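You operate a simulated robot arm through the tools that you are given. There is no shell and no other tool.

You run a simulated two-armed robot. Do the job below in one go: nothing can be reset, and whatever is moved stays where it is left.

## Task
Set the resistor box as the test card says and hold the reading.
Fine: box switch on; multimeter on its 2000 ohm range.

The check looks at the end state, three seconds after you hand in, the way a careful person would. Anything else that was tipped, shoved, dropped, spilled or broken makes it a failure.

## Robot
Two 6-joint arms with two-finger parallel grippers on one trunk that stands fixed in place. Base frame: the origin is at the foot of the trunk, x ahead of it, y to its left, z up. Units: mm, rad, N and s.
The left shoulder is at [-77, 177, 832], the right one opposite. With the tool pointing down near the work surface each hand reaches from about 120 to 740 mm from the base axis, measured 20 degrees to its own side. Payload 1.57 kg a hand.
Tool frame (each hand has its own): the origin (TCP) lies between the finger pads and is the grasp point; the fingertips stand 30 mm ahead of it; z points along the fingers, y is the line along which they close. The gripper opens to 80 mm. The fingers are 17 mm wide and 12 mm thick; the gripper's body (40 by 82 mm) begins 80 mm behind the TCP.
Orientation is that of the tool frame in the base frame, as a unit quaternion [w, x, y, z]. With the fingers straight down and closing along the base's y, the tool's x points along the base's -x, its y along +y and its z along -z.

## Interface
- The arms move only by the tool send_rows. It takes "left_targets", "right_targets" or both (then of equal length, played together; a hand with none holds still); each is a list of rows, each a list of 6 numbers: the shift along the tool's x, y, z in units of 20 mm (1.0 is 20 mm), then the turn, a rotation vector about the tool's x, y, z in units of 5 degrees (1.0 is 5 degrees). In form: [[tx, ty, tz, wx, wy, wz], ...]. A call has 1 to 20 rows; each row shifts and turns the commanded pose from where the row before left it, along the tool's axes as they then stand. "left_fingers" and "right_fingers" are, for a hand that has rows, the closure, from 0 (fully open) to 1 (shut), set as the call begins (left out, the last holds). A call with a number of a shift or a turn outside -1 to 1 is refused whole. Rows are played at 5 a second. More than 50 mm and 0.15 rad between two rows, or a gripper value outside its range, and nothing of the call is played. A pose out of reach is approached as far as the arm can. The call stops where the force on the tool passes 40 N (or 10 N more than at its start, if that is more) or the arm is blocked; 0.2 s more then pass. Each finger travels about 72 mm/s and halts on what it meets, pressing with about 29 N; the grip force reading is that of the motor and also rises with nothing between the fingers. The clock runs only during rows and for 0.2 s after the last one: add rows that do not move to give the fingers time. It gives the time, the measured TCP pose, the force on the tool (base axes), the opening and the grip force at its end, in the units of the frame above (readings bear some noise), with the torque about the TCP (base axes, N m) and any sound that the robot's microphone picked up, and new pictures: "views" is both (left out), scene, wrist or none (wrist: the cameras of the hands that moved).
- Cameras (640 x 400 px; columns grow to the right, rows downward): "scene" is now at [34.6, -8.8, 1558.2]; the picture's right is [-0.06, -1.00, 0.00], its down [-0.79, 0.04, -0.61] and it looks along [0.61, -0.03, -0.79] (base axes); focal length 352 px, centre (320, 200). "left" rides on the left gripper at [72, 7, -122] in its tool frame; the picture's right is [-0.09, 1.00, 0.00], its down [-0.84, -0.08, -0.54] and it looks along [-0.54, -0.05, 0.84] (tool axes); focal length 238 px, centre (320, 200). "right" rides on the right gripper at [72, -7, -122] in its tool frame; the picture's right is [0.09, 1.00, 0.00], its down [-0.84, 0.08, -0.54] and it looks along [-0.54, 0.05, 0.84] (tool axes); focal length 238 px, centre (320, 200). There is no depth. A picture from a camera that has moved, and an enlarged one, comes with that camera's place and axes in the base frame and with its lens. The place of the scene camera against the robot may be out by one fixed shift of up to 12 mm in any direction.
- move_column(by): slides the trunk up (or, below 0, down) by that many mm; the arms and the scene camera ride with it, the base frame stays. It gives what a move gives, with no picture.
- turn_head(pan, tilt): turns the head with the scene camera to pan (to the left, within 2.496 rad either way) and tilt (down, from -0.506 to 1.204), counted from straight ahead of the robot. It gives what a move gives, and a new picture of the scene camera.
- enlarge(camera, box): a new picture of the part [left, top, right, bottom] of that camera's present view, enlarged. It takes no simulated time.
- finish_job(): hands the job in; it is judged then, once.

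Places have to be worked out from the pictures, the camera data and where the tool is seen. Open the grippers and draw the arms clear of the work before you hand the job in, unless the task says otherwise.

The tools are called after "Call:" as name(argument=value, ...) on one line, values as JSON. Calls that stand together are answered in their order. send_rows: Moves the arms, as the interface text tells. Its arguments: {"type":"object","properties":{"left_targets":{"type":"array"},"left_fingers":{"type":"number"},"right_targets":{"type":"array"},"right_fingers":{"type":"number"},"views":{"type":"string","enum":["both","scene","wrist","none"]}},"required":[]} The other tools are called the same way: move_column (by) slides the trunk up or down; turn_head (pan, tilt) turns the head that bears the scene camera; enlarge (camera, box) takes an enlarged picture of a part of a camera's view; finish_job () hands the job in.

At the start:

```text
t: 0.0
left_tcp_pos: [436.9, 92.1, 1117.8]
left_ee_rot: [0.0, 0.0, 1.0, 0.0]
left_force: [0.0, -0.4, 0.0]
left_wrist_torque: [0.01, 0.0, -0.01]
left_grip_width: 80.0
left_gripper_force: 0.1
right_tcp_pos: [409.7, -311.4, 1089.9]
right_ee_rot: [0.0, 0.001, 1.0, 0.0]
right_force: [0.3, 0.6, -0.3]
right_wrist_torque: [0.03, 0.02, -0.05]
right_grip_width: 80.0
right_gripper_force: 0.0
trunk travel left (down, up): [-275.0, 53.0]
head pan, tilt: [-0.056, 0.911]
```

scene: 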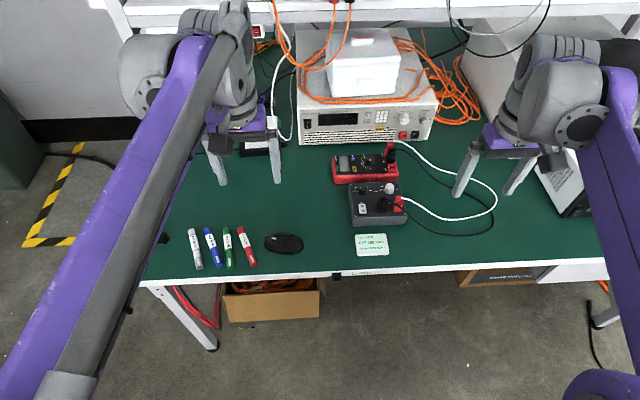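
right: 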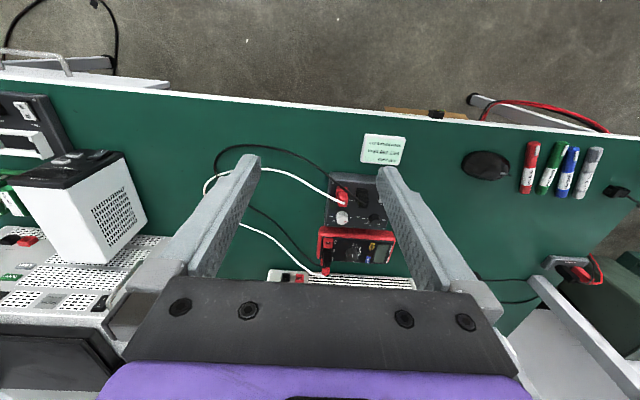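
left: 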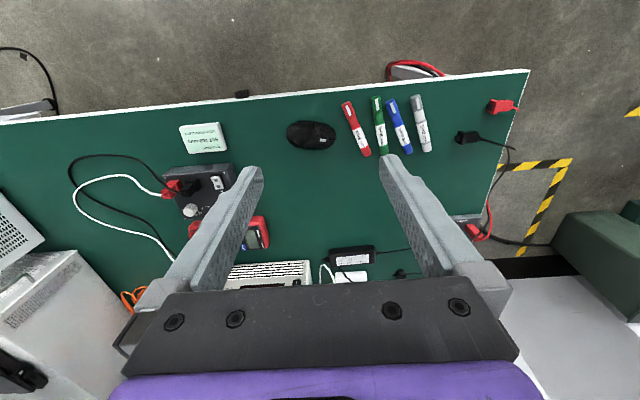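

The scene shows the test card in front of the resistor box and the multimeter behind it. I take enlarged views of the card, box and meter first.

Call:
enlarge(camera="scene", box=[345, 225, 400, 260])

Call:
enlarge(camera="scene", box=[320, 135, 420, 230])

Call:
enlarge(camera="right", box=[300, 120, 420, 280])

Call:
enlarge(camera="left", box=[150, 110, 280, 260])

```text
11.43 times, centred on (372, 242) of scene
camera zoom: at [34.6, -8.8, 1558.2], right [-0.06, -1.0, 0.0], down [-0.79, 0.04, -0.61], along [0.61, -0.03, -0.79], focal length 4023 px, centre (-280, -286)
```

zoom: 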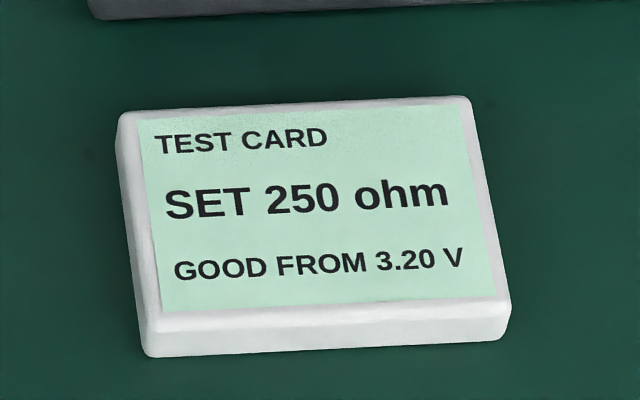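

```text
4.21 times, centred on (370, 182) of scene
camera zoom: at [34.6, -8.8, 1558.2], right [-0.06, -1.0, 0.0], down [-0.79, 0.04, -0.61], along [0.61, -0.03, -0.79], focal length 1482 px, centre (110, 274)
```

zoom: 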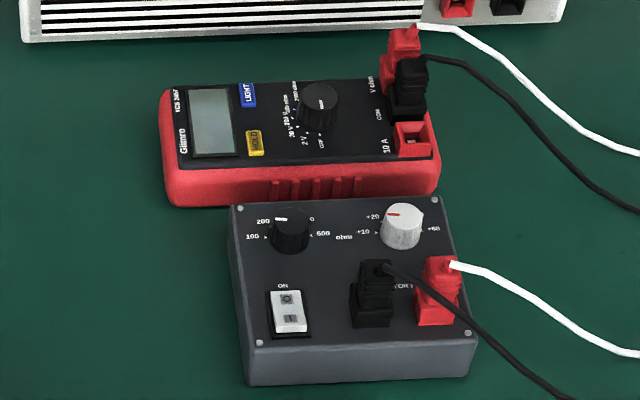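

```text
2.50 times, centred on (360, 200) of right
camera zoom: at [337.8, -319.1, 1212.2], right [-0.09, 1.0, 0.0], down [0.84, 0.08, 0.54], along [0.54, 0.05, -0.84], focal length 596 px, centre (220, 200)
```

zoom: 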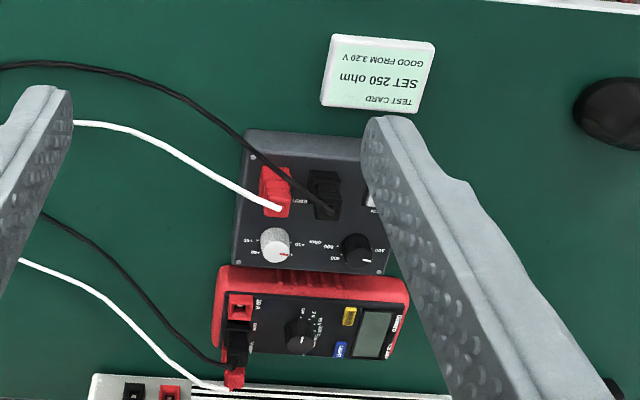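

```text
2.67 times, centred on (215, 185) of left
camera zoom: at [365.2, 99.3, 1239.6], right [0.09, 1.0, 0.0], down [0.84, -0.08, 0.54], along [0.54, -0.05, -0.84], focal length 636 px, centre (600, 240)
```

zoom: 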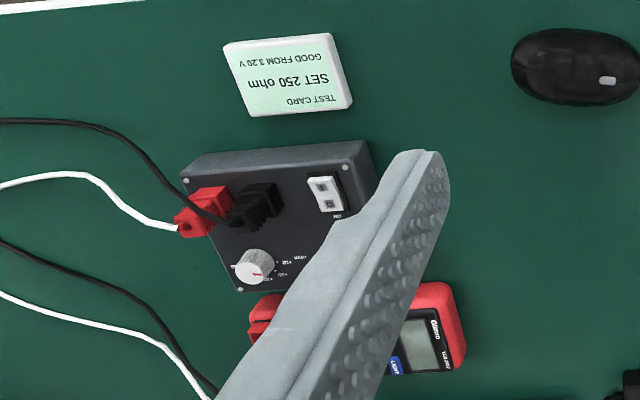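

The card says "SET 250 ohm". I zoom further on the knobs, the switch and the meter dial to read the scales.

Call:
enlarge(camera="scene", box=[372, 178, 404, 198])

Call:
enlarge(camera="scene", box=[374, 180, 430, 215])

Call:
enlarge(camera="scene", box=[345, 178, 377, 198])

Call:
enlarge(camera="scene", box=[376, 150, 408, 170])

Call:
enlarge(camera="scene", box=[330, 150, 378, 180])

Call:
enlarge(camera="scene", box=[345, 195, 377, 215])

```text
16.00 times, centred on (388, 188) of scene
camera zoom: at [34.6, -8.8, 1558.2], right [-0.06, -1.0, 0.0], down [-0.79, 0.04, -0.61], along [0.61, -0.03, -0.79], focal length 5632 px, centre (-768, 392)
```

zoom: 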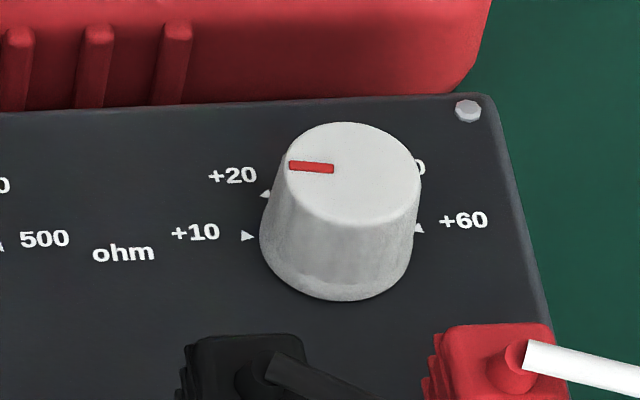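

```text
11.43 times, centred on (402, 198) of scene
camera zoom: at [34.6, -8.8, 1558.2], right [-0.06, -1.0, 0.0], down [-0.79, 0.04, -0.61], along [0.61, -0.03, -0.79], focal length 4023 px, centre (-617, 229)
```

zoom: 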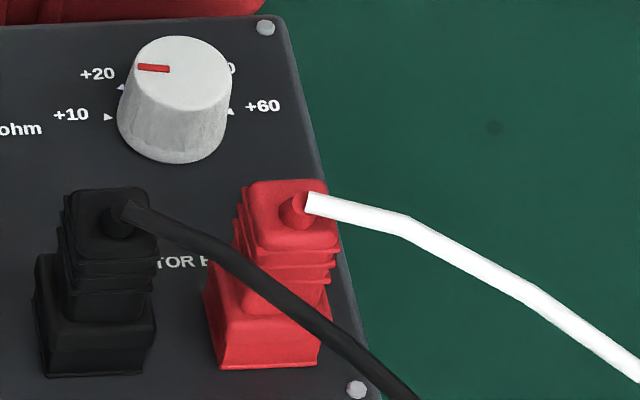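

```text
16.00 times, centred on (361, 188) of scene
camera zoom: at [34.6, -8.8, 1558.2], right [-0.06, -1.0, 0.0], down [-0.79, 0.04, -0.61], along [0.61, -0.03, -0.79], focal length 5632 px, centre (-336, 392)
```

zoom: 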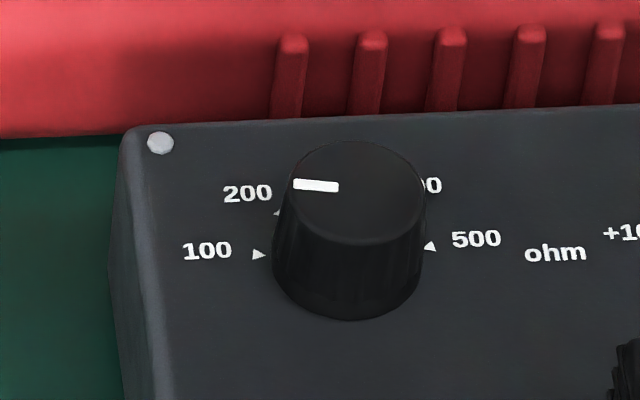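

```text
16.00 times, centred on (392, 160) of scene
camera zoom: at [34.6, -8.8, 1558.2], right [-0.06, -1.0, 0.0], down [-0.79, 0.04, -0.61], along [0.61, -0.03, -0.79], focal length 5632 px, centre (-832, 840)
```

zoom: 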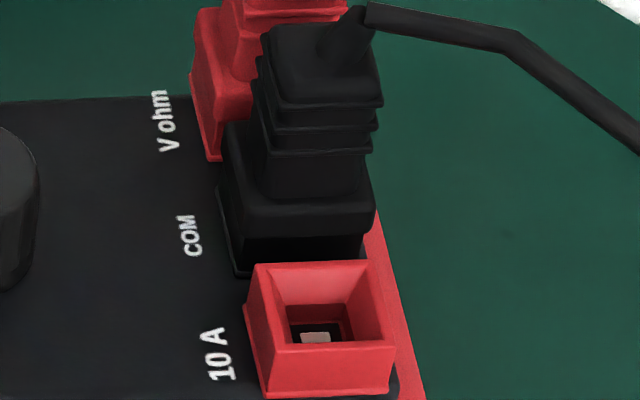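

```text
13.33 times, centred on (354, 165) of scene
camera zoom: at [34.6, -8.8, 1558.2], right [-0.06, -1.0, 0.0], down [-0.79, 0.04, -0.61], along [0.61, -0.03, -0.79], focal length 4694 px, centre (-133, 667)
```

zoom: 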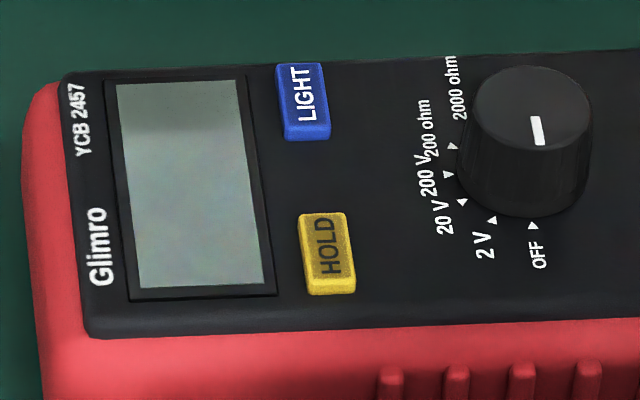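

```text
16.00 times, centred on (361, 205) of scene
camera zoom: at [34.6, -8.8, 1558.2], right [-0.06, -1.0, 0.0], down [-0.79, 0.04, -0.61], along [0.61, -0.03, -0.79], focal length 5632 px, centre (-336, 120)
```

zoom: 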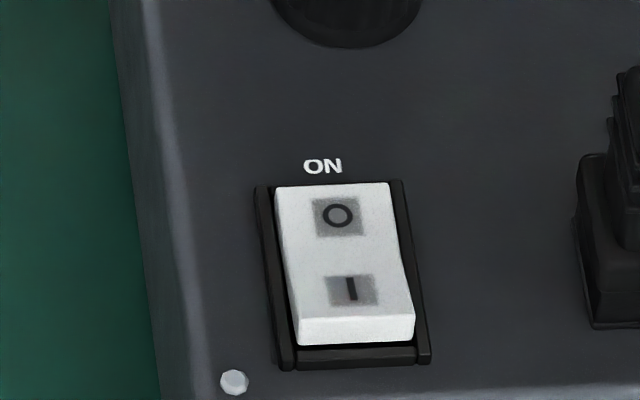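

The meter dial appears to be at OFF and the box switch has its O end down. I enlarge the wrist views to see the sides of the knobs hidden from the scene camera.

Call:
enlarge(camera="right", box=[315, 200, 395, 250])

Call:
enlarge(camera="right", box=[315, 220, 405, 276])

Call:
enlarge(camera="scene", box=[325, 140, 415, 200])

```text
8.00 times, centred on (355, 225) of right
camera zoom: at [337.8, -319.1, 1212.2], right [-0.09, 1.0, 0.0], down [0.84, 0.08, 0.54], along [0.54, 0.05, -0.84], focal length 1907 px, centre (40, 0)
```

zoom: 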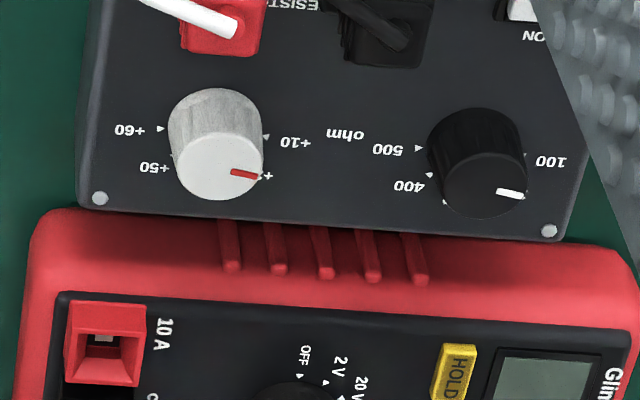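

```text
7.11 times, centred on (360, 248) of right
camera zoom: at [337.8, -319.1, 1212.2], right [-0.09, 1.0, 0.0], down [0.84, 0.08, 0.54], along [0.54, 0.05, -0.84], focal length 1695 px, centre (36, -141)
```

zoom: 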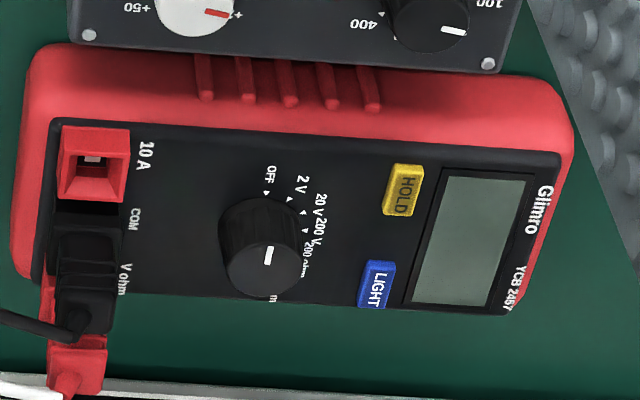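

```text
6.67 times, centred on (370, 170) of scene
camera zoom: at [34.6, -8.8, 1558.2], right [-0.06, -1.0, 0.0], down [-0.79, 0.04, -0.61], along [0.61, -0.03, -0.79], focal length 2347 px, centre (-13, 400)
```

zoom: 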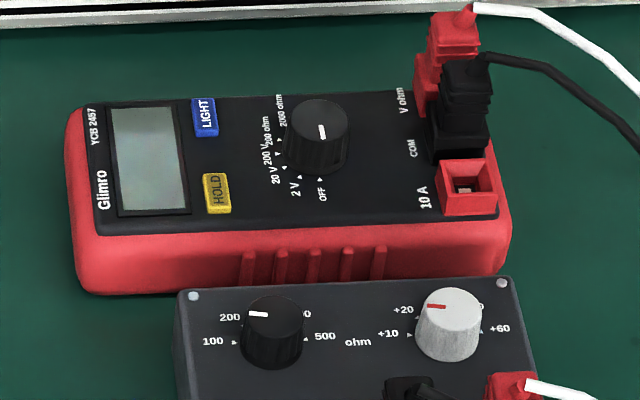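

Both box knobs point left, near 100/200 and +10/+20. I move the right hand to a high viewing spot over the front of the box so I can read the scales and locate everything properly.

Call:
send_rows(right_targets=[[-0.5, 0.9, 0.8, 0, 0, 0], [-0.5, 0.9, 0.8, 0, 0, 0], [-0.5, 0.9, 0.8, 0, 0, 0], [-0.5, 0.9, 0.8, 0, 0, 0], [-0.5, 0.9, 0.8, 0, 0, 0], [-0.5, 0.9, 0.8, 0, 0, 0], [-0.5, 0.9, 0.8, 0, 0, 0], [-0.5, 0.9, 0.8, 0, 0, 0]], right_fingers=0, views="both")

```text
t: 1.8
left_tcp_pos: [436.9, 92.4, 1117.9]
left_ee_rot: [0.001, 0.0, 1.0, -0.001]
left_force: [-0.1, 0.3, 0.2]
left_wrist_torque: [0.0, 0.0, -0.01]
left_grip_width: 79.8
left_gripper_force: 0.1
right_tcp_pos: [490.6, -168.0, 960.1]
right_ee_rot: [0.0, 0.0, 1.0, 0.0]
right_force: [0.9, 0.2, 0.0]
right_wrist_torque: [-0.02, 0.02, 0.0]
right_grip_width: 79.7
right_gripper_force: 0.0
trunk travel left (down, up): [-275.0, 53.0]
head pan, tilt: [-0.056, 0.911]
camera scene: at [35.2, -8.5, 1558.2], right [-0.06, -1.0, 0.0], down [-0.79, 0.04, -0.61], along [0.61, -0.03, -0.79], focal length 352 px, centre (320, 200)
camera right: at [418.3, -175.1, 1083.4], right [-0.09, 1.0, 0.0], down [0.84, 0.08, 0.54], along [0.54, 0.05, -0.84], focal length 238 px, centre (320, 200)
```

scene: 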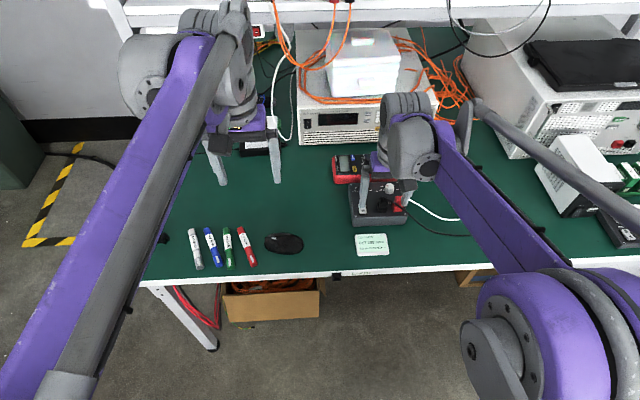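
right: 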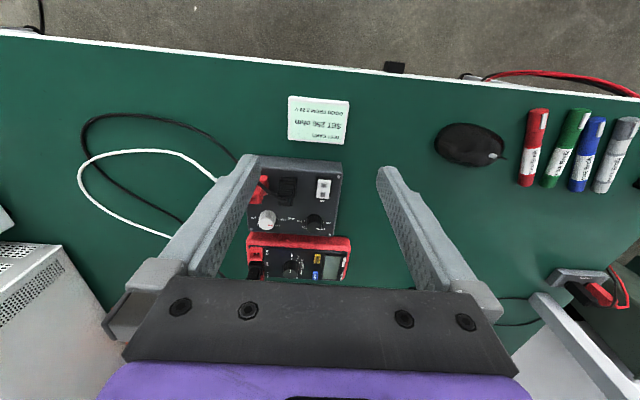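

The box and meter are now visible between the right fingers. I enlarge them in this view.

Call:
enlarge(camera="right", box=[240, 195, 344, 260])

Call:
enlarge(camera="right", box=[240, 150, 352, 220])

Call:
enlarge(camera="right", box=[240, 225, 352, 295])

Call:
enlarge(camera="right", box=[280, 200, 344, 240])

Call:
enlarge(camera="right", box=[240, 200, 304, 240])

```text
6.15 times, centred on (292, 228) of right
camera zoom: at [418.3, -175.1, 1083.4], right [-0.09, 1.0, 0.0], down [0.84, 0.08, 0.54], along [0.54, 0.05, -0.84], focal length 1467 px, centre (492, 31)
```

zoom: 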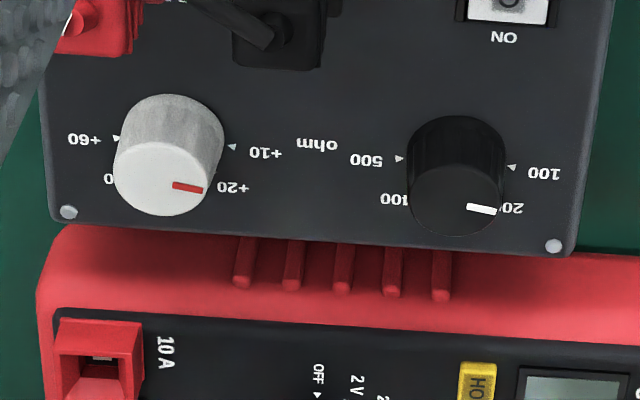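

```text
5.71 times, centred on (296, 185) of right
camera zoom: at [418.3, -175.1, 1083.4], right [-0.09, 1.0, 0.0], down [0.84, 0.08, 0.54], along [0.54, 0.05, -0.84], focal length 1362 px, centre (457, 286)
```

zoom: 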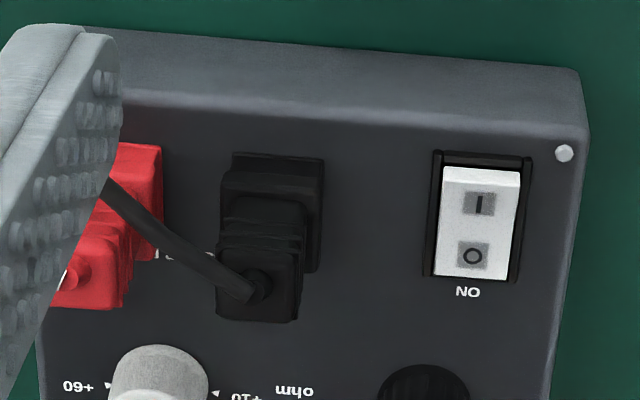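

```text
5.71 times, centred on (296, 260) of right
camera zoom: at [418.3, -175.1, 1083.4], right [-0.09, 1.0, 0.0], down [0.84, 0.08, 0.54], along [0.54, 0.05, -0.84], focal length 1362 px, centre (457, -143)
```

zoom: 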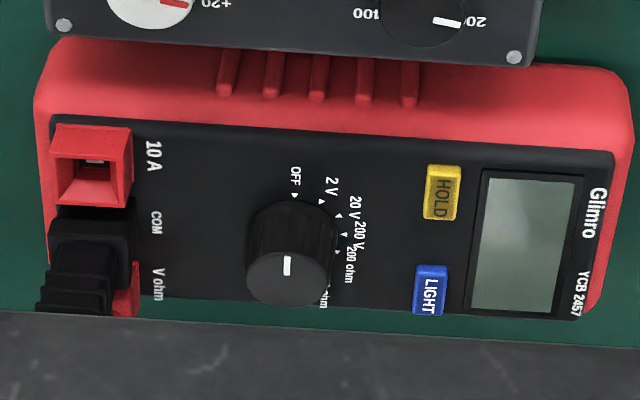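

```text
10.00 times, centred on (312, 220) of right
camera zoom: at [418.3, -175.1, 1083.4], right [-0.09, 1.0, 0.0], down [0.84, 0.08, 0.54], along [0.54, 0.05, -0.84], focal length 2384 px, centre (400, 0)
```

zoom: 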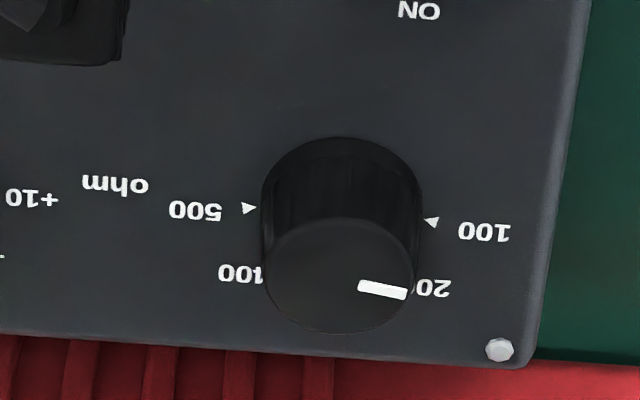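

```text
10.00 times, centred on (272, 220) of right
camera zoom: at [418.3, -175.1, 1083.4], right [-0.09, 1.0, 0.0], down [0.84, 0.08, 0.54], along [0.54, 0.05, -0.84], focal length 2384 px, centre (800, 0)
```

zoom: 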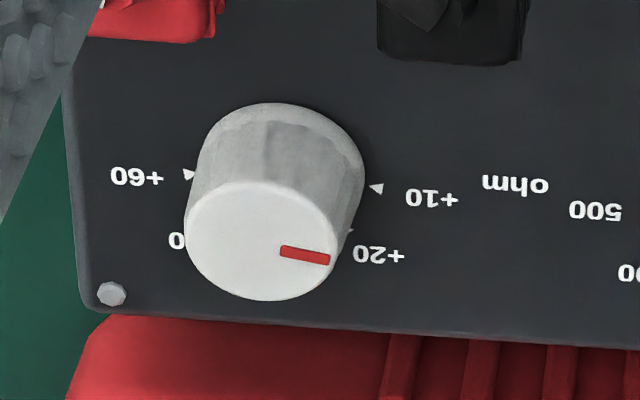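

From two right-wrist views I triangulate the knobs at about x 662: the fine white one at y −239 and the coarse black one at y −162. Their tops are near z 785 and the box top near z 765. I move the hand further forward so its camera looks down steeply on the scales.

Call:
send_rows(right_targets=[[-0.833, -0.133, 0.25, 0, 0, 0], [-0.833, -0.133, 0.25, 0, 0, 0], [-0.833, -0.133, 0.25, 0, 0, 0], [-0.833, -0.133, 0.25, 0, 0, 0], [-0.833, -0.133, 0.25, 0, 0, 0], [-0.833, -0.133, 0.25, 0, 0, 0], [-0.833, -0.133, 0.25, 0, 0, 0], [-0.833, -0.133, 0.25, 0, 0, 0], [-0.833, -0.133, 0.25, 0, 0, 0], [-0.833, -0.133, 0.25, 0, 0, 0], [-0.833, -0.133, 0.25, 0, 0, 0], [-0.833, -0.133, 0.25, 0, 0, 0], [0, 0, 0, 0, 0, 0]], views="both")

```text
t: 4.6
left_tcp_pos: [435.0, 93.8, 1118.4]
left_ee_rot: [0.0, 0.0, 1.0, -0.001]
left_force: [-1.0, -0.5, 0.0]
left_wrist_torque: [0.02, 0.02, -0.06]
left_grip_width: 80.0
left_gripper_force: 0.0
right_tcp_pos: [688.8, -200.1, 901.7]
right_ee_rot: [0.0, -0.001, 1.0, 0.0]
right_force: [0.4, 0.2, -0.4]
right_wrist_torque: [-0.03, 0.0, -0.01]
right_grip_width: 79.8
right_gripper_force: 0.0
trunk travel left (down, up): [-275.0, 53.0]
head pan, tilt: [-0.056, 0.911]
camera scene: at [33.7, -8.5, 1558.2], right [-0.06, -1.0, 0.0], down [-0.79, 0.04, -0.61], along [0.61, -0.03, -0.79], focal length 352 px, centre (320, 200)
camera right: at [616.3, -207.4, 1024.0], right [-0.09, 1.0, 0.0], down [0.84, 0.08, 0.54], along [0.54, 0.05, -0.84], focal length 238 px, centre (320, 200)
```

scene: 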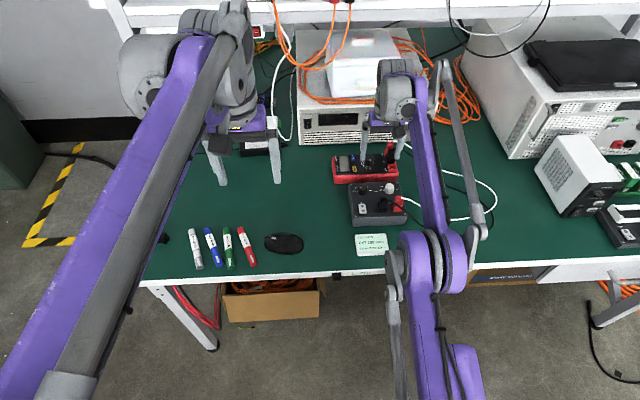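
right: 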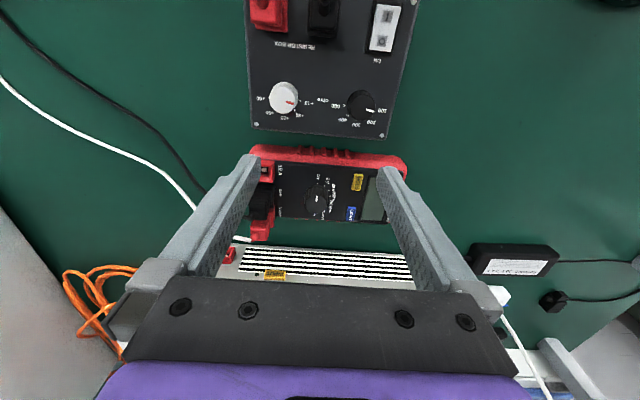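

The steep view is good. I enlarge both box knobs, the switch and plugs, and the meter.

Call:
enlarge(camera="right", box=[240, 70, 400, 170])

Call:
enlarge(camera="right", box=[330, 78, 394, 118])

Call:
enlarge(camera="right", box=[250, 78, 314, 118])

Call:
enlarge(camera="right", box=[240, 140, 400, 240])

Call:
enlarge(camera="right", box=[290, 160, 370, 220])

Call:
enlarge(camera="right", box=[240, 0, 416, 110])

```text
4.00 times, centred on (320, 120) of right
camera zoom: at [616.3, -207.4, 1024.0], right [-0.09, 1.0, 0.0], down [0.84, 0.08, 0.54], along [0.54, 0.05, -0.84], focal length 953 px, centre (320, 520)
```

zoom: 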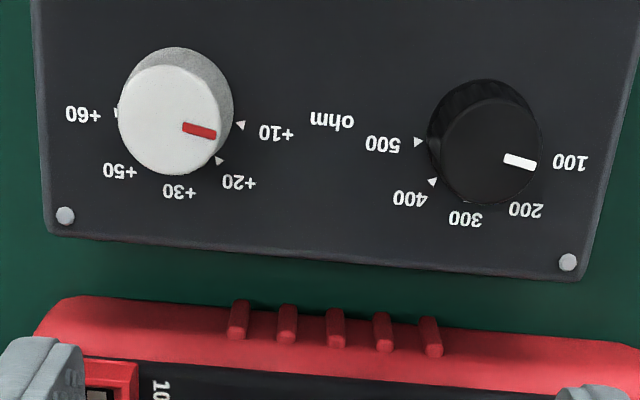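

```text
10.00 times, centred on (362, 98) of right
camera zoom: at [616.3, -207.4, 1024.0], right [-0.09, 1.0, 0.0], down [0.84, 0.08, 0.54], along [0.54, 0.05, -0.84], focal length 2384 px, centre (-100, 1220)
```

zoom: 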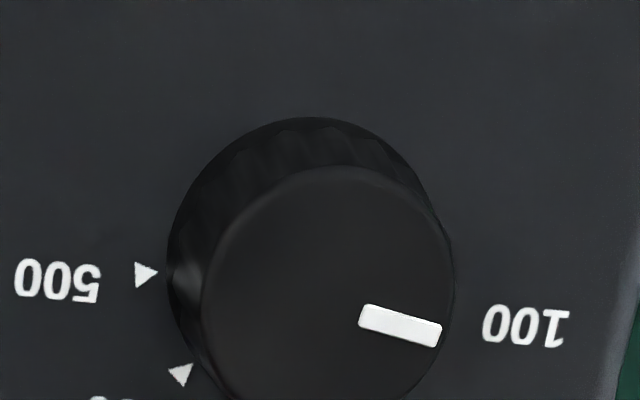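

```text
10.00 times, centred on (282, 98) of right
camera zoom: at [616.3, -207.4, 1024.0], right [-0.09, 1.0, 0.0], down [0.84, 0.08, 0.54], along [0.54, 0.05, -0.84], focal length 2384 px, centre (700, 1220)
```

zoom: 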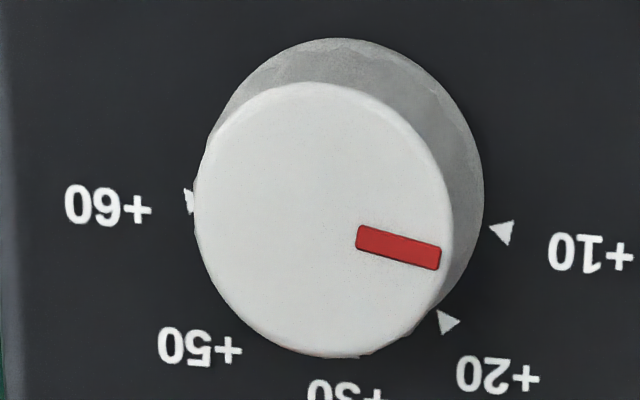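

```text
4.00 times, centred on (320, 190) of right
camera zoom: at [616.3, -207.4, 1024.0], right [-0.09, 1.0, 0.0], down [0.84, 0.08, 0.54], along [0.54, 0.05, -0.84], focal length 953 px, centre (320, 240)
```

zoom: 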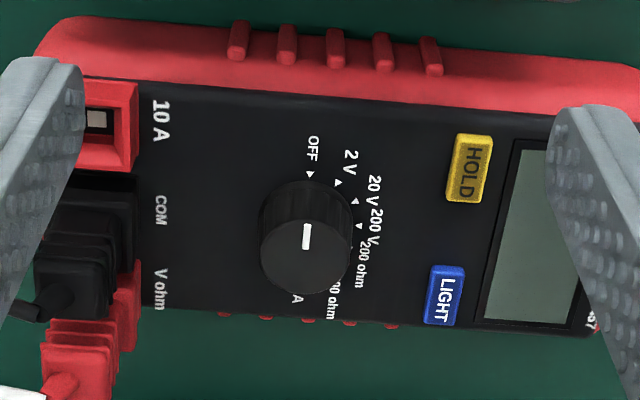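

```text
6.67 times, centred on (330, 190) of right
camera zoom: at [616.3, -207.4, 1024.0], right [-0.09, 1.0, 0.0], down [0.84, 0.08, 0.54], along [0.54, 0.05, -0.84], focal length 1589 px, centre (253, 267)
```

zoom: 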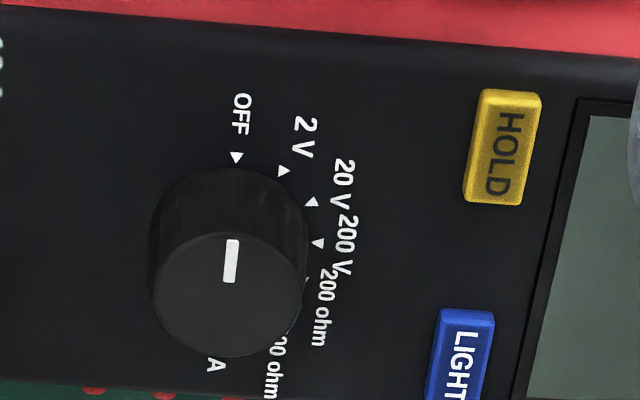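

```text
3.64 times, centred on (328, 55) of right
camera zoom: at [616.3, -207.4, 1024.0], right [-0.09, 1.0, 0.0], down [0.84, 0.08, 0.54], along [0.54, 0.05, -0.84], focal length 867 px, centre (291, 727)
```

zoom: 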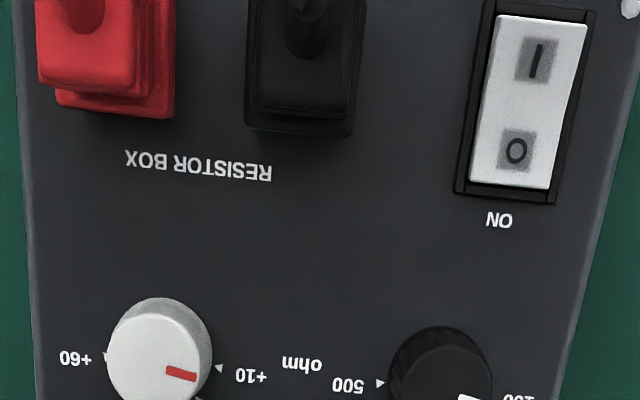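

Reading the scales: each knob has five positions 40° apart (100–500 and +10/+20/+30/+50/+60). They now stand at 100 and +10. So I need the coarse knob one step clockwise and the fine knob three steps clockwise. The rocker centre is about (598, −153), with the I end toward me raised. I close the right fingers and go above the I end to compare positions.

Call:
send_rows(right_targets=[[0.96, 0.468, 0, 0, 0, 0], [0.96, 0.468, 0, 0, 0, 0], [0.96, 0.468, 0, 0, 0, 0], [0.96, 0.468, 0, 0, 0, 0], [0.96, 0.468, 0, 0, 0, 0], [0, 0, 1, 0, 0, 0], [0, 0, 1, 0, 0, 0], [0, 0, 1, 0, 0, 0], [0, 0, 0, 0, 0, 0]], right_fingers=1, views="both")

```text
t: 6.6
left_tcp_pos: [435.8, 92.1, 1117.8]
left_ee_rot: [0.0, 0.0, 1.0, 0.0]
left_force: [1.0, 0.0, -0.4]
left_wrist_torque: [-0.05, 0.03, -0.03]
left_grip_width: 80.1
left_gripper_force: 0.1
right_tcp_pos: [670.0, -152.0, 888.9]
right_ee_rot: [0.0, 0.0, 1.0, 0.001]
right_force: [0.3, -0.5, 0.0]
right_wrist_torque: [-0.03, 0.03, -0.02]
right_grip_width: 0.0
right_gripper_force: 20.9
right hand out of reach, approached as far as the arm can: row 2, 3, 4, 5, 6, 7, 8
trunk travel left (down, up): [-275.0, 53.0]
head pan, tilt: [-0.056, 0.911]
camera scene: at [34.4, -8.8, 1558.2], right [-0.06, -1.0, 0.0], down [-0.79, 0.04, -0.61], along [0.61, -0.03, -0.79], focal length 352 px, centre (320, 200)
camera right: at [599.0, -159.2, 1011.4], right [-0.09, 1.0, 0.0], down [0.84, 0.08, 0.54], along [0.54, 0.05, -0.84], focal length 238 px, centre (320, 200)
```

scene: 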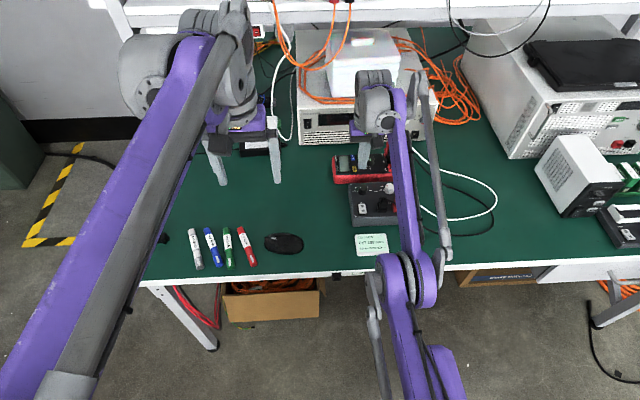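
right: 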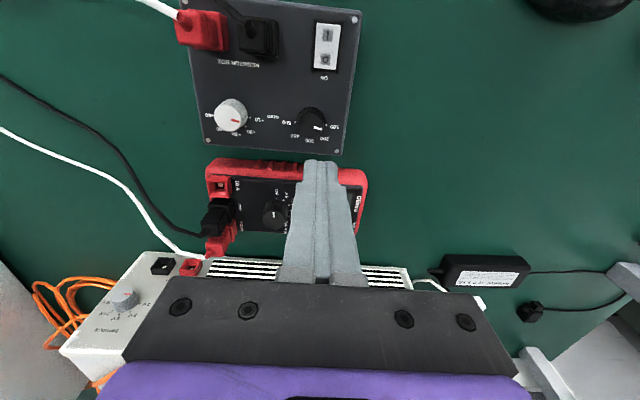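

The arm stopped short, reported as out of reach, at about (670, −152, 889). I look at the arm's posture before going on, since the elbow seems low near the table edge.

Call:
turn_head(pan=-0.25, tilt=1.15)

```text
t: 7.4
left_tcp_pos: [436.0, 92.0, 1118.4]
left_ee_rot: [0.0, 0.001, 1.0, 0.0]
left_force: [-0.9, -0.2, 0.3]
left_wrist_torque: [-0.02, 0.04, -0.01]
left_grip_width: 79.9
left_gripper_force: 0.1
right_tcp_pos: [671.1, -152.6, 889.4]
right_ee_rot: [-0.001, 0.0, 1.0, 0.0]
right_force: [0.5, 0.0, -0.6]
right_wrist_torque: [0.01, 0.01, 0.01]
right_grip_width: 0.0
right_gripper_force: 21.8
trunk travel left (down, up): [-275.0, 53.0]
head pan, tilt: [-0.25, 1.15]
camera scene: at [17.6, -19.3, 1542.1], right [-0.25, -0.97, 0.0], down [-0.88, 0.23, -0.41], along [0.4, -0.1, -0.91], focal length 352 px, centre (320, 200)
```

scene: 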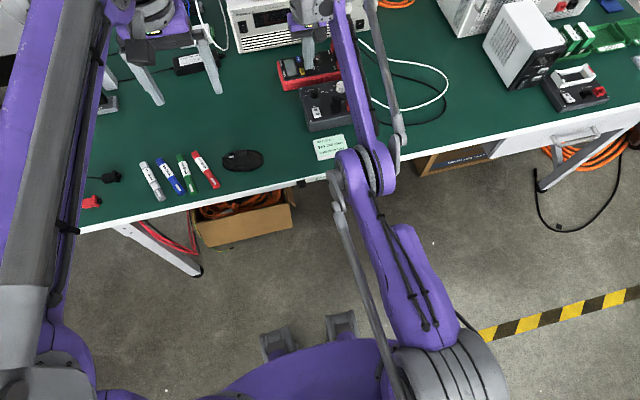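

The right arm looks nearly stretched out. I test with a small raise to see whether the hand then comes back along the commanded pose.

Call:
send_rows(right_targets=[[0, 0, -1, 0, 0, 0], [0, 0, -1, 0, 0, 0], [0, 0, -1, 0, 0, 0], [0, 0, -1, 0, 0, 0], [0, 0, 0, 0, 0, 0]], views="scene")

```text
t: 8.6
left_tcp_pos: [435.1, 92.0, 1117.2]
left_ee_rot: [0.0, 0.0, 1.0, 0.0]
left_force: [-0.3, -0.1, 0.9]
left_wrist_torque: [0.02, 0.02, -0.02]
left_grip_width: 79.9
left_gripper_force: 0.1
right_tcp_pos: [670.2, -150.8, 969.3]
right_ee_rot: [-0.001, 0.0, 1.0, 0.0]
right_force: [0.0, -0.6, 0.2]
right_wrist_torque: [0.01, 0.02, -0.02]
right_grip_width: 0.1
right_gripper_force: 21.5
trunk travel left (down, up): [-275.0, 53.0]
head pan, tilt: [-0.25, 1.15]
camera scene: at [18.1, -19.5, 1542.1], right [-0.25, -0.97, 0.0], down [-0.88, 0.23, -0.41], along [0.4, -0.1, -0.91], focal length 352 px, centre (320, 200)
```

scene: 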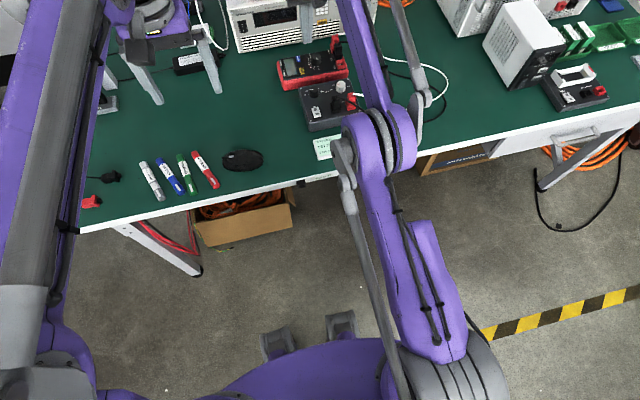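

The raise worked exactly from the reached pose, so the command was reset to where the hand was. I now try a plain retreat toward the robot at this height.

Call:
send_rows(right_targets=[[1, 0, 0, 0, 0, 0], [1, 0, 0, 0, 0, 0], [0, 0, 0, 0, 0, 0]], views="none")

```text
t: 9.4
left_tcp_pos: [436.6, 92.5, 1117.1]
left_ee_rot: [-0.001, 0.0, 1.0, -0.001]
left_force: [-0.3, -0.8, -0.6]
left_wrist_torque: [0.0, 0.01, 0.01]
left_grip_width: 80.3
left_gripper_force: 0.0
right_tcp_pos: [630.4, -151.1, 967.6]
right_ee_rot: [0.0, -0.001, 1.0, 0.0]
right_force: [0.1, 0.3, 0.4]
right_wrist_torque: [0.04, 0.0, 0.0]
right_grip_width: 0.1
right_gripper_force: 21.8
trunk travel left (down, up): [-275.0, 53.0]
head pan, tilt: [-0.25, 1.15]
```

Retreating works at this height. I go back to above the rocker's x and then try descending.

Call:
send_rows(right_targets=[[0.92, 0, 0, 0, 0, 0], [0.92, -0.05, 0, 0, 0, 0], [0, 0, 1, 0, 0, 0], [0, 0, 1, 0, 0, 0], [0, 0, 1, 0, 0, 0], [0, 0, 0, 0, 0, 0]], views="scene")

```text
t: 10.8
left_tcp_pos: [436.2, 93.0, 1117.7]
left_ee_rot: [0.001, 0.0, 1.0, 0.001]
left_force: [-0.3, -0.5, -0.7]
left_wrist_torque: [0.02, -0.02, 0.02]
left_grip_width: 79.8
left_gripper_force: 0.1
right_tcp_pos: [633.6, -151.5, 945.3]
right_ee_rot: [0.0, 0.0, 1.0, -0.001]
right_force: [0.0, 1.1, 0.0]
right_wrist_torque: [0.01, -0.01, -0.03]
right_grip_width: 0.0
right_gripper_force: 21.2
right hand out of reach, approached as far as the arm can: row 2, 3, 4, 5
trunk travel left (down, up): [-275.0, 53.0]
head pan, tilt: [-0.25, 1.15]
camera scene: at [17.3, -19.3, 1542.1], right [-0.25, -0.97, 0.0], down [-0.88, 0.23, -0.41], along [0.4, -0.1, -0.91], focal length 352 px, centre (320, 200)
```

scene: 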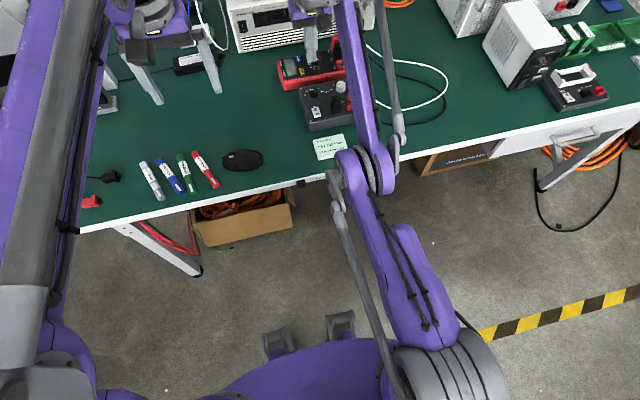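

The limit seems to depend on y and on the elbow branch, since I passed (634, −191, 917) freely earlier. I shift sideways back to y ≈ −200 and then try retreating and lowering.

Call:
send_rows(right_targets=[[0, -1, 0, 0, 0, 0], [0, -1, 0, 0, 0, 0], [0, -0.5, 0, 0, 0, 0], [1, 0, 0, 0, 0, 0], [1, 0, 0, 0, 0, 0], [0, 0, 0, 0, 0, 0]], views="scene")

```text
t: 12.2
left_tcp_pos: [436.7, 92.4, 1117.8]
left_ee_rot: [0.0, -0.001, 1.0, 0.0]
left_force: [0.0, 0.9, -0.4]
left_wrist_torque: [0.0, 0.01, 0.0]
left_grip_width: 80.2
left_gripper_force: 0.0
right_tcp_pos: [616.5, -203.2, 966.5]
right_ee_rot: [-0.001, -0.001, 1.0, 0.0]
right_force: [-0.4, -0.4, -0.2]
right_wrist_torque: [-0.02, -0.01, 0.0]
right_grip_width: 0.1
right_gripper_force: 21.5
right hand out of reach, approached as far as the arm can: row 4, 5
trunk travel left (down, up): [-275.0, 53.0]
head pan, tilt: [-0.25, 1.15]
camera scene: at [17.7, -19.3, 1542.1], right [-0.25, -0.97, 0.0], down [-0.88, 0.23, -0.41], along [0.4, -0.1, -0.91], focal length 352 px, centre (320, 200)
```

scene: 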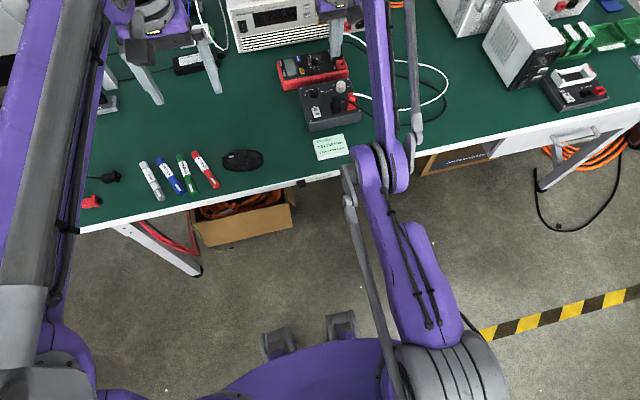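

These readings fit a flipped elbow: at nearly full stretch (around x 690) the elbow went to the "down" side, and there the upper arm meets its limit. I go back to the stretched pose and retract from it, to see whether the elbow comes up again.

Call:
send_rows(right_targets=[[-0.9125, 0.04, 0.816, 0, 0, 0], [-0.9125, 0.04, 0.816, 0, 0, 0], [-0.9125, 0.04, 0.816, 0, 0, 0], [-0.9125, 0.04, 0.816, 0, 0, 0], [-1, 0, 0, 0, 0, 0], [-1, 0, 0, 0, 0, 0], [-1, 0, 0, 0, 0, 0], [0, 0, 0, 0, 0, 0]], views="scene")

```text
t: 14.0
left_tcp_pos: [436.8, 92.2, 1117.9]
left_ee_rot: [-0.001, 0.0, 1.0, 0.0]
left_force: [-0.3, -0.1, -0.5]
left_wrist_torque: [0.0, 0.0, 0.02]
left_grip_width: 79.9
left_gripper_force: 0.1
right_tcp_pos: [688.9, -198.8, 900.8]
right_ee_rot: [0.0, 0.0, 1.0, 0.0]
right_force: [0.5, -0.9, -0.5]
right_wrist_torque: [-0.01, -0.02, -0.02]
right_grip_width: 0.0
right_gripper_force: 21.2
right hand out of reach, approached as far as the arm can: row 5, 6, 7
trunk travel left (down, up): [-275.0, 53.0]
head pan, tilt: [-0.25, 1.15]
camera scene: at [17.6, -19.3, 1542.1], right [-0.25, -0.97, 0.0], down [-0.88, 0.23, -0.41], along [0.4, -0.1, -0.91], focal length 352 px, centre (320, 200)
```

scene: 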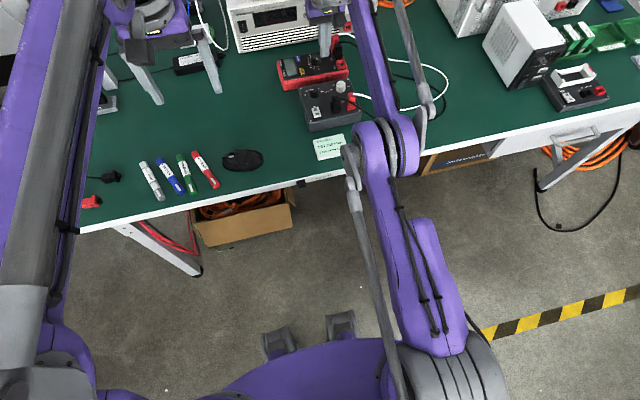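

The hand is at the stretched pose. I now retract straight back at the same height and watch whether it follows.

Call:
send_rows(right_targets=[[0.9, 0, 0, 0, 0, 0], [0.9, 0, 0, 0, 0, 0], [0.9, 0, 0, 0, 0, 0], [0.9, 0, 0, 0, 0, 0], [0, 0, 0, 0, 0, 0]], views="scene")

```text
t: 15.2
left_tcp_pos: [437.3, 92.3, 1117.1]
left_ee_rot: [-0.001, -0.001, 1.0, -0.001]
left_force: [0.8, 0.0, -0.4]
left_wrist_torque: [0.0, -0.01, 0.01]
left_grip_width: 80.1
left_gripper_force: 0.0
right_tcp_pos: [651.4, -200.4, 921.3]
right_ee_rot: [-0.001, 0.0, 1.0, 0.0]
right_force: [-0.4, 0.1, -0.3]
right_wrist_torque: [0.0, -0.03, 0.01]
right_grip_width: 0.0
right_gripper_force: 21.3
right hand out of reach, approached as far as the arm can: row 2, 3, 4
trunk travel left (down, up): [-275.0, 53.0]
head pan, tilt: [-0.25, 1.15]
camera scene: at [17.8, -19.4, 1542.1], right [-0.25, -0.97, 0.0], down [-0.88, 0.23, -0.41], along [0.4, -0.1, -0.91], focal length 352 px, centre (320, 200)
```

scene: 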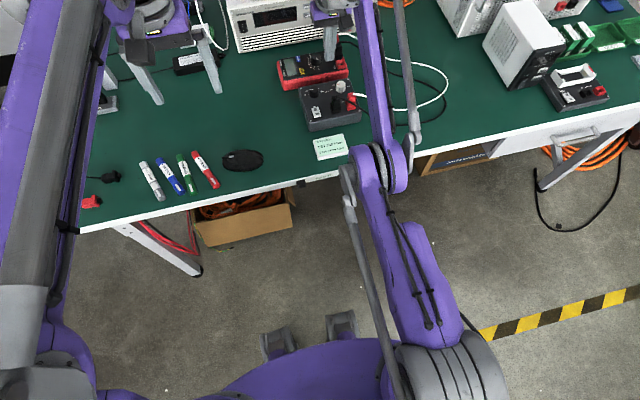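

Still in the elbow-down branch, sliding along the limit. I approach full stretch again in small steps without pushing past it, then retract.

Call:
send_rows(right_targets=[[-0.7, 0, 0, 0, 0, 0], [-0.7, 0, 0, 0, 0, 0], [-0.4, 0, 0.6, 0, 0, 0], [0, 0, 0.4, 0, 0, 0], [0.5, 0, 0, 0, 0, 0], [0.9, 0, 0, 0, 0, 0], [0.9, 0, 0, 0, 0, 0], [0.9, 0, 0, 0, 0, 0], [0, 0, 0, 0, 0, 0]], views="none")

```text
t: 17.2
left_tcp_pos: [436.9, 90.8, 1117.6]
left_ee_rot: [0.0, 0.001, 1.0, 0.0]
left_force: [-0.4, -0.6, -0.1]
left_wrist_torque: [-0.02, 0.0, -0.02]
left_grip_width: 79.9
left_gripper_force: 0.1
right_tcp_pos: [653.8, -201.8, 919.8]
right_ee_rot: [-0.001, 0.0, 1.0, 0.0]
right_force: [-0.4, -0.1, -0.6]
right_wrist_torque: [-0.01, -0.05, 0.01]
right_grip_width: 0.1
right_gripper_force: 21.5
right hand out of reach, approached as far as the arm can: row 6, 7, 8
trunk travel left (down, up): [-275.0, 53.0]
head pan, tilt: [-0.25, 1.15]
```

No flip yet. I try overshooting the stretch limit a little in different directions, each followed by a retract, and watch which rows are flagged.

Call:
send_rows(right_targets=[[-0.9, 0, 0, 0, 0, 0], [-0.9, 0, 0, 0, 0, 0], [-0.3, 0, 0, 0, 0, 0], [0.9, 0, 0, 0, 0, 0], [0.9, 0, 0, 0, 0, 0], [-1, 0, -0.5, 0, 0, 0], [-1, 0, -0.5, 0, 0, 0], [-1, 0, -0.5, 0, 0, 0], [1, 0, 0.5, 0, 0, 0], [1, 0, 0.5, 0, 0, 0], [1, 0, 0.5, 0, 0, 0], [0, 0, 0, 0, 0, 0]], views="scene")

```text
t: 19.8
left_tcp_pos: [436.8, 92.7, 1116.4]
left_ee_rot: [-0.001, 0.0, 1.0, 0.0]
left_force: [-0.4, 0.1, 0.9]
left_wrist_torque: [0.04, 0.0, 0.02]
left_grip_width: 80.0
left_gripper_force: 0.0
right_tcp_pos: [621.5, -199.6, 903.1]
right_ee_rot: [-0.001, 0.0, 1.0, -0.001]
right_force: [0.7, 0.5, 0.5]
right_wrist_torque: [0.03, 0.01, -0.02]
right_grip_width: 0.0
right_gripper_force: 21.3
right hand out of reach, approached as far as the arm can: row 2, 7, 8
trunk travel left (down, up): [-275.0, 53.0]
head pan, tilt: [-0.25, 1.15]
camera scene: at [18.1, -19.4, 1542.1], right [-0.25, -0.97, 0.0], down [-0.88, 0.23, -0.41], along [0.4, -0.1, -0.91], focal length 352 px, centre (320, 200)
```

scene: 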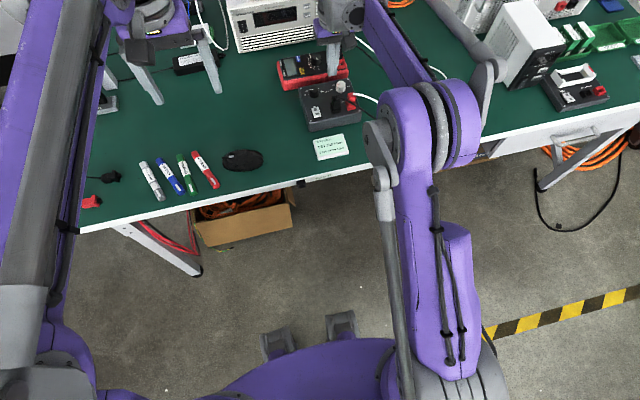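

The elbow has flipped up (hand at 621, −200, 903 with no flag on the retract). I now move over the rocker's I end, stopping at TCP z ≈ 840, and re-aim the head at the box.

Call:
send_rows(right_targets=[[0.467, 0.777, 0, 0, 0, 0], [0.467, 0.777, 0, 0, 0, 0], [0.467, 0.777, 0, 0, 0, 0], [0, 0, 0.79, 0, 0, 0], [0, 0, 0.79, 0, 0, 0], [0, 0, 0.79, 0, 0, 0], [0, 0, 0.79, 0, 0, 0], [0, 0, 0, 0, 0, 0]], views="wrist")

Call:
turn_head(pan=-0.25, tilt=0.92)

```text
t: 21.6
left_tcp_pos: [436.1, 92.3, 1117.0]
left_ee_rot: [0.0, 0.0, 1.0, 0.0]
left_force: [-0.5, -0.5, 0.2]
left_wrist_torque: [-0.03, 0.07, 0.01]
left_grip_width: 80.1
left_gripper_force: 0.1
right_tcp_pos: [593.2, -153.0, 839.9]
right_ee_rot: [0.0, 0.0, 1.0, 0.0]
right_force: [-0.4, 0.1, -0.2]
right_wrist_torque: [-0.04, 0.05, 0.0]
right_grip_width: 0.0
right_gripper_force: 20.8
trunk travel left (down, up): [-275.0, 53.0]
head pan, tilt: [-0.25, 1.15]
camera right: at [521.4, -160.4, 963.4], right [-0.09, 1.0, 0.0], down [0.84, 0.08, 0.54], along [0.54, 0.05, -0.84], focal length 238 px, centre (320, 200)
```

right: 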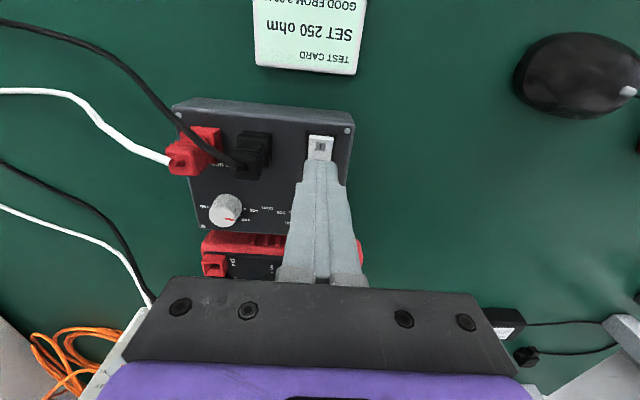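

```text
t: 22.3
left_tcp_pos: [436.6, 92.8, 1117.5]
left_ee_rot: [0.0, 0.0, 1.0, 0.0]
left_force: [-0.5, 0.1, -0.2]
left_wrist_torque: [0.02, 0.01, -0.03]
left_grip_width: 79.8
left_gripper_force: 0.0
right_tcp_pos: [594.4, -153.3, 840.9]
right_ee_rot: [0.0, 0.0, 1.0, 0.001]
right_force: [-0.2, 0.0, 0.5]
right_wrist_torque: [0.02, -0.01, 0.01]
right_grip_width: 0.0
right_gripper_force: 21.8
trunk travel left (down, up): [-275.0, 53.0]
head pan, tilt: [-0.25, 0.92]
camera scene: at [32.0, -23.0, 1557.6], right [-0.25, -0.97, 0.0], down [-0.77, 0.2, -0.61], along [0.59, -0.15, -0.8], focal length 352 px, centre (320, 200)
```

scene: 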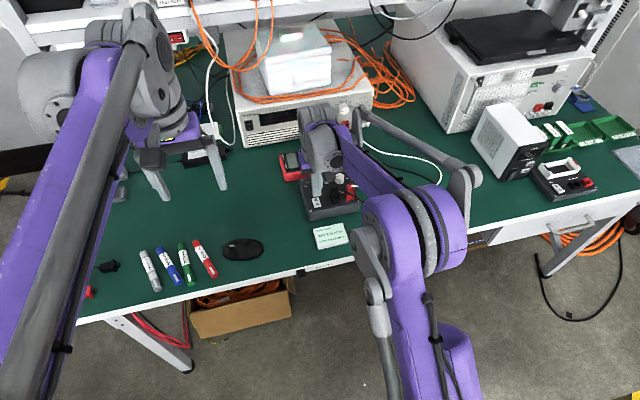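

The closed fingertips are above the rocker. I enlarge both views to check where the tips stand against the rocker's I end.

Call:
enlarge(camera="scene", box=[288, 160, 368, 225])

Call:
enlarge(camera="right", box=[280, 120, 376, 180])

```text
6.15 times, centred on (328, 192) of scene
camera zoom: at [32.0, -23.0, 1557.6], right [-0.25, -0.97, 0.0], down [-0.77, 0.2, -0.61], along [0.59, -0.15, -0.8], focal length 2166 px, centre (271, 246)
```

zoom: 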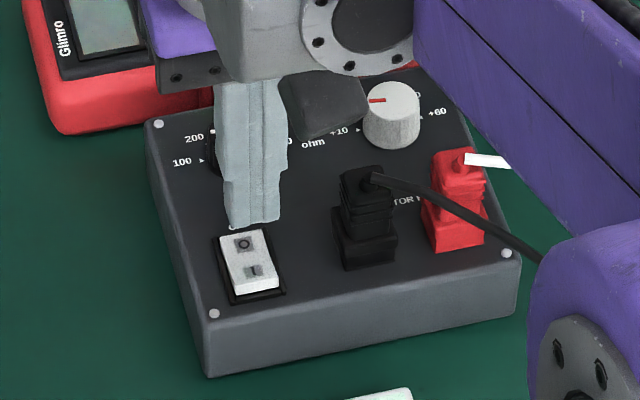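

```text
6.67 times, centred on (328, 150) of right
camera zoom: at [521.6, -160.5, 963.5], right [-0.09, 1.0, 0.0], down [0.84, 0.08, 0.54], along [0.54, 0.05, -0.84], focal length 1589 px, centre (267, 533)
```

zoom: 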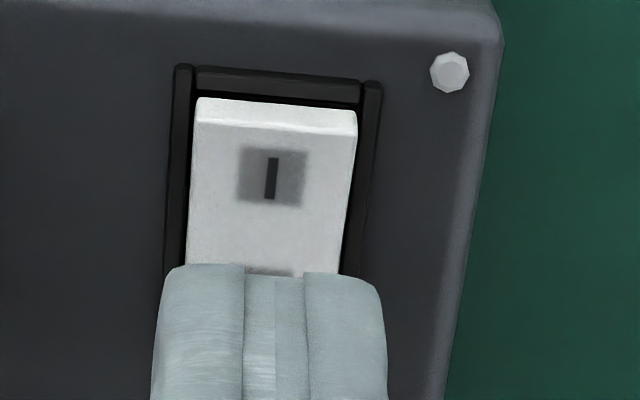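

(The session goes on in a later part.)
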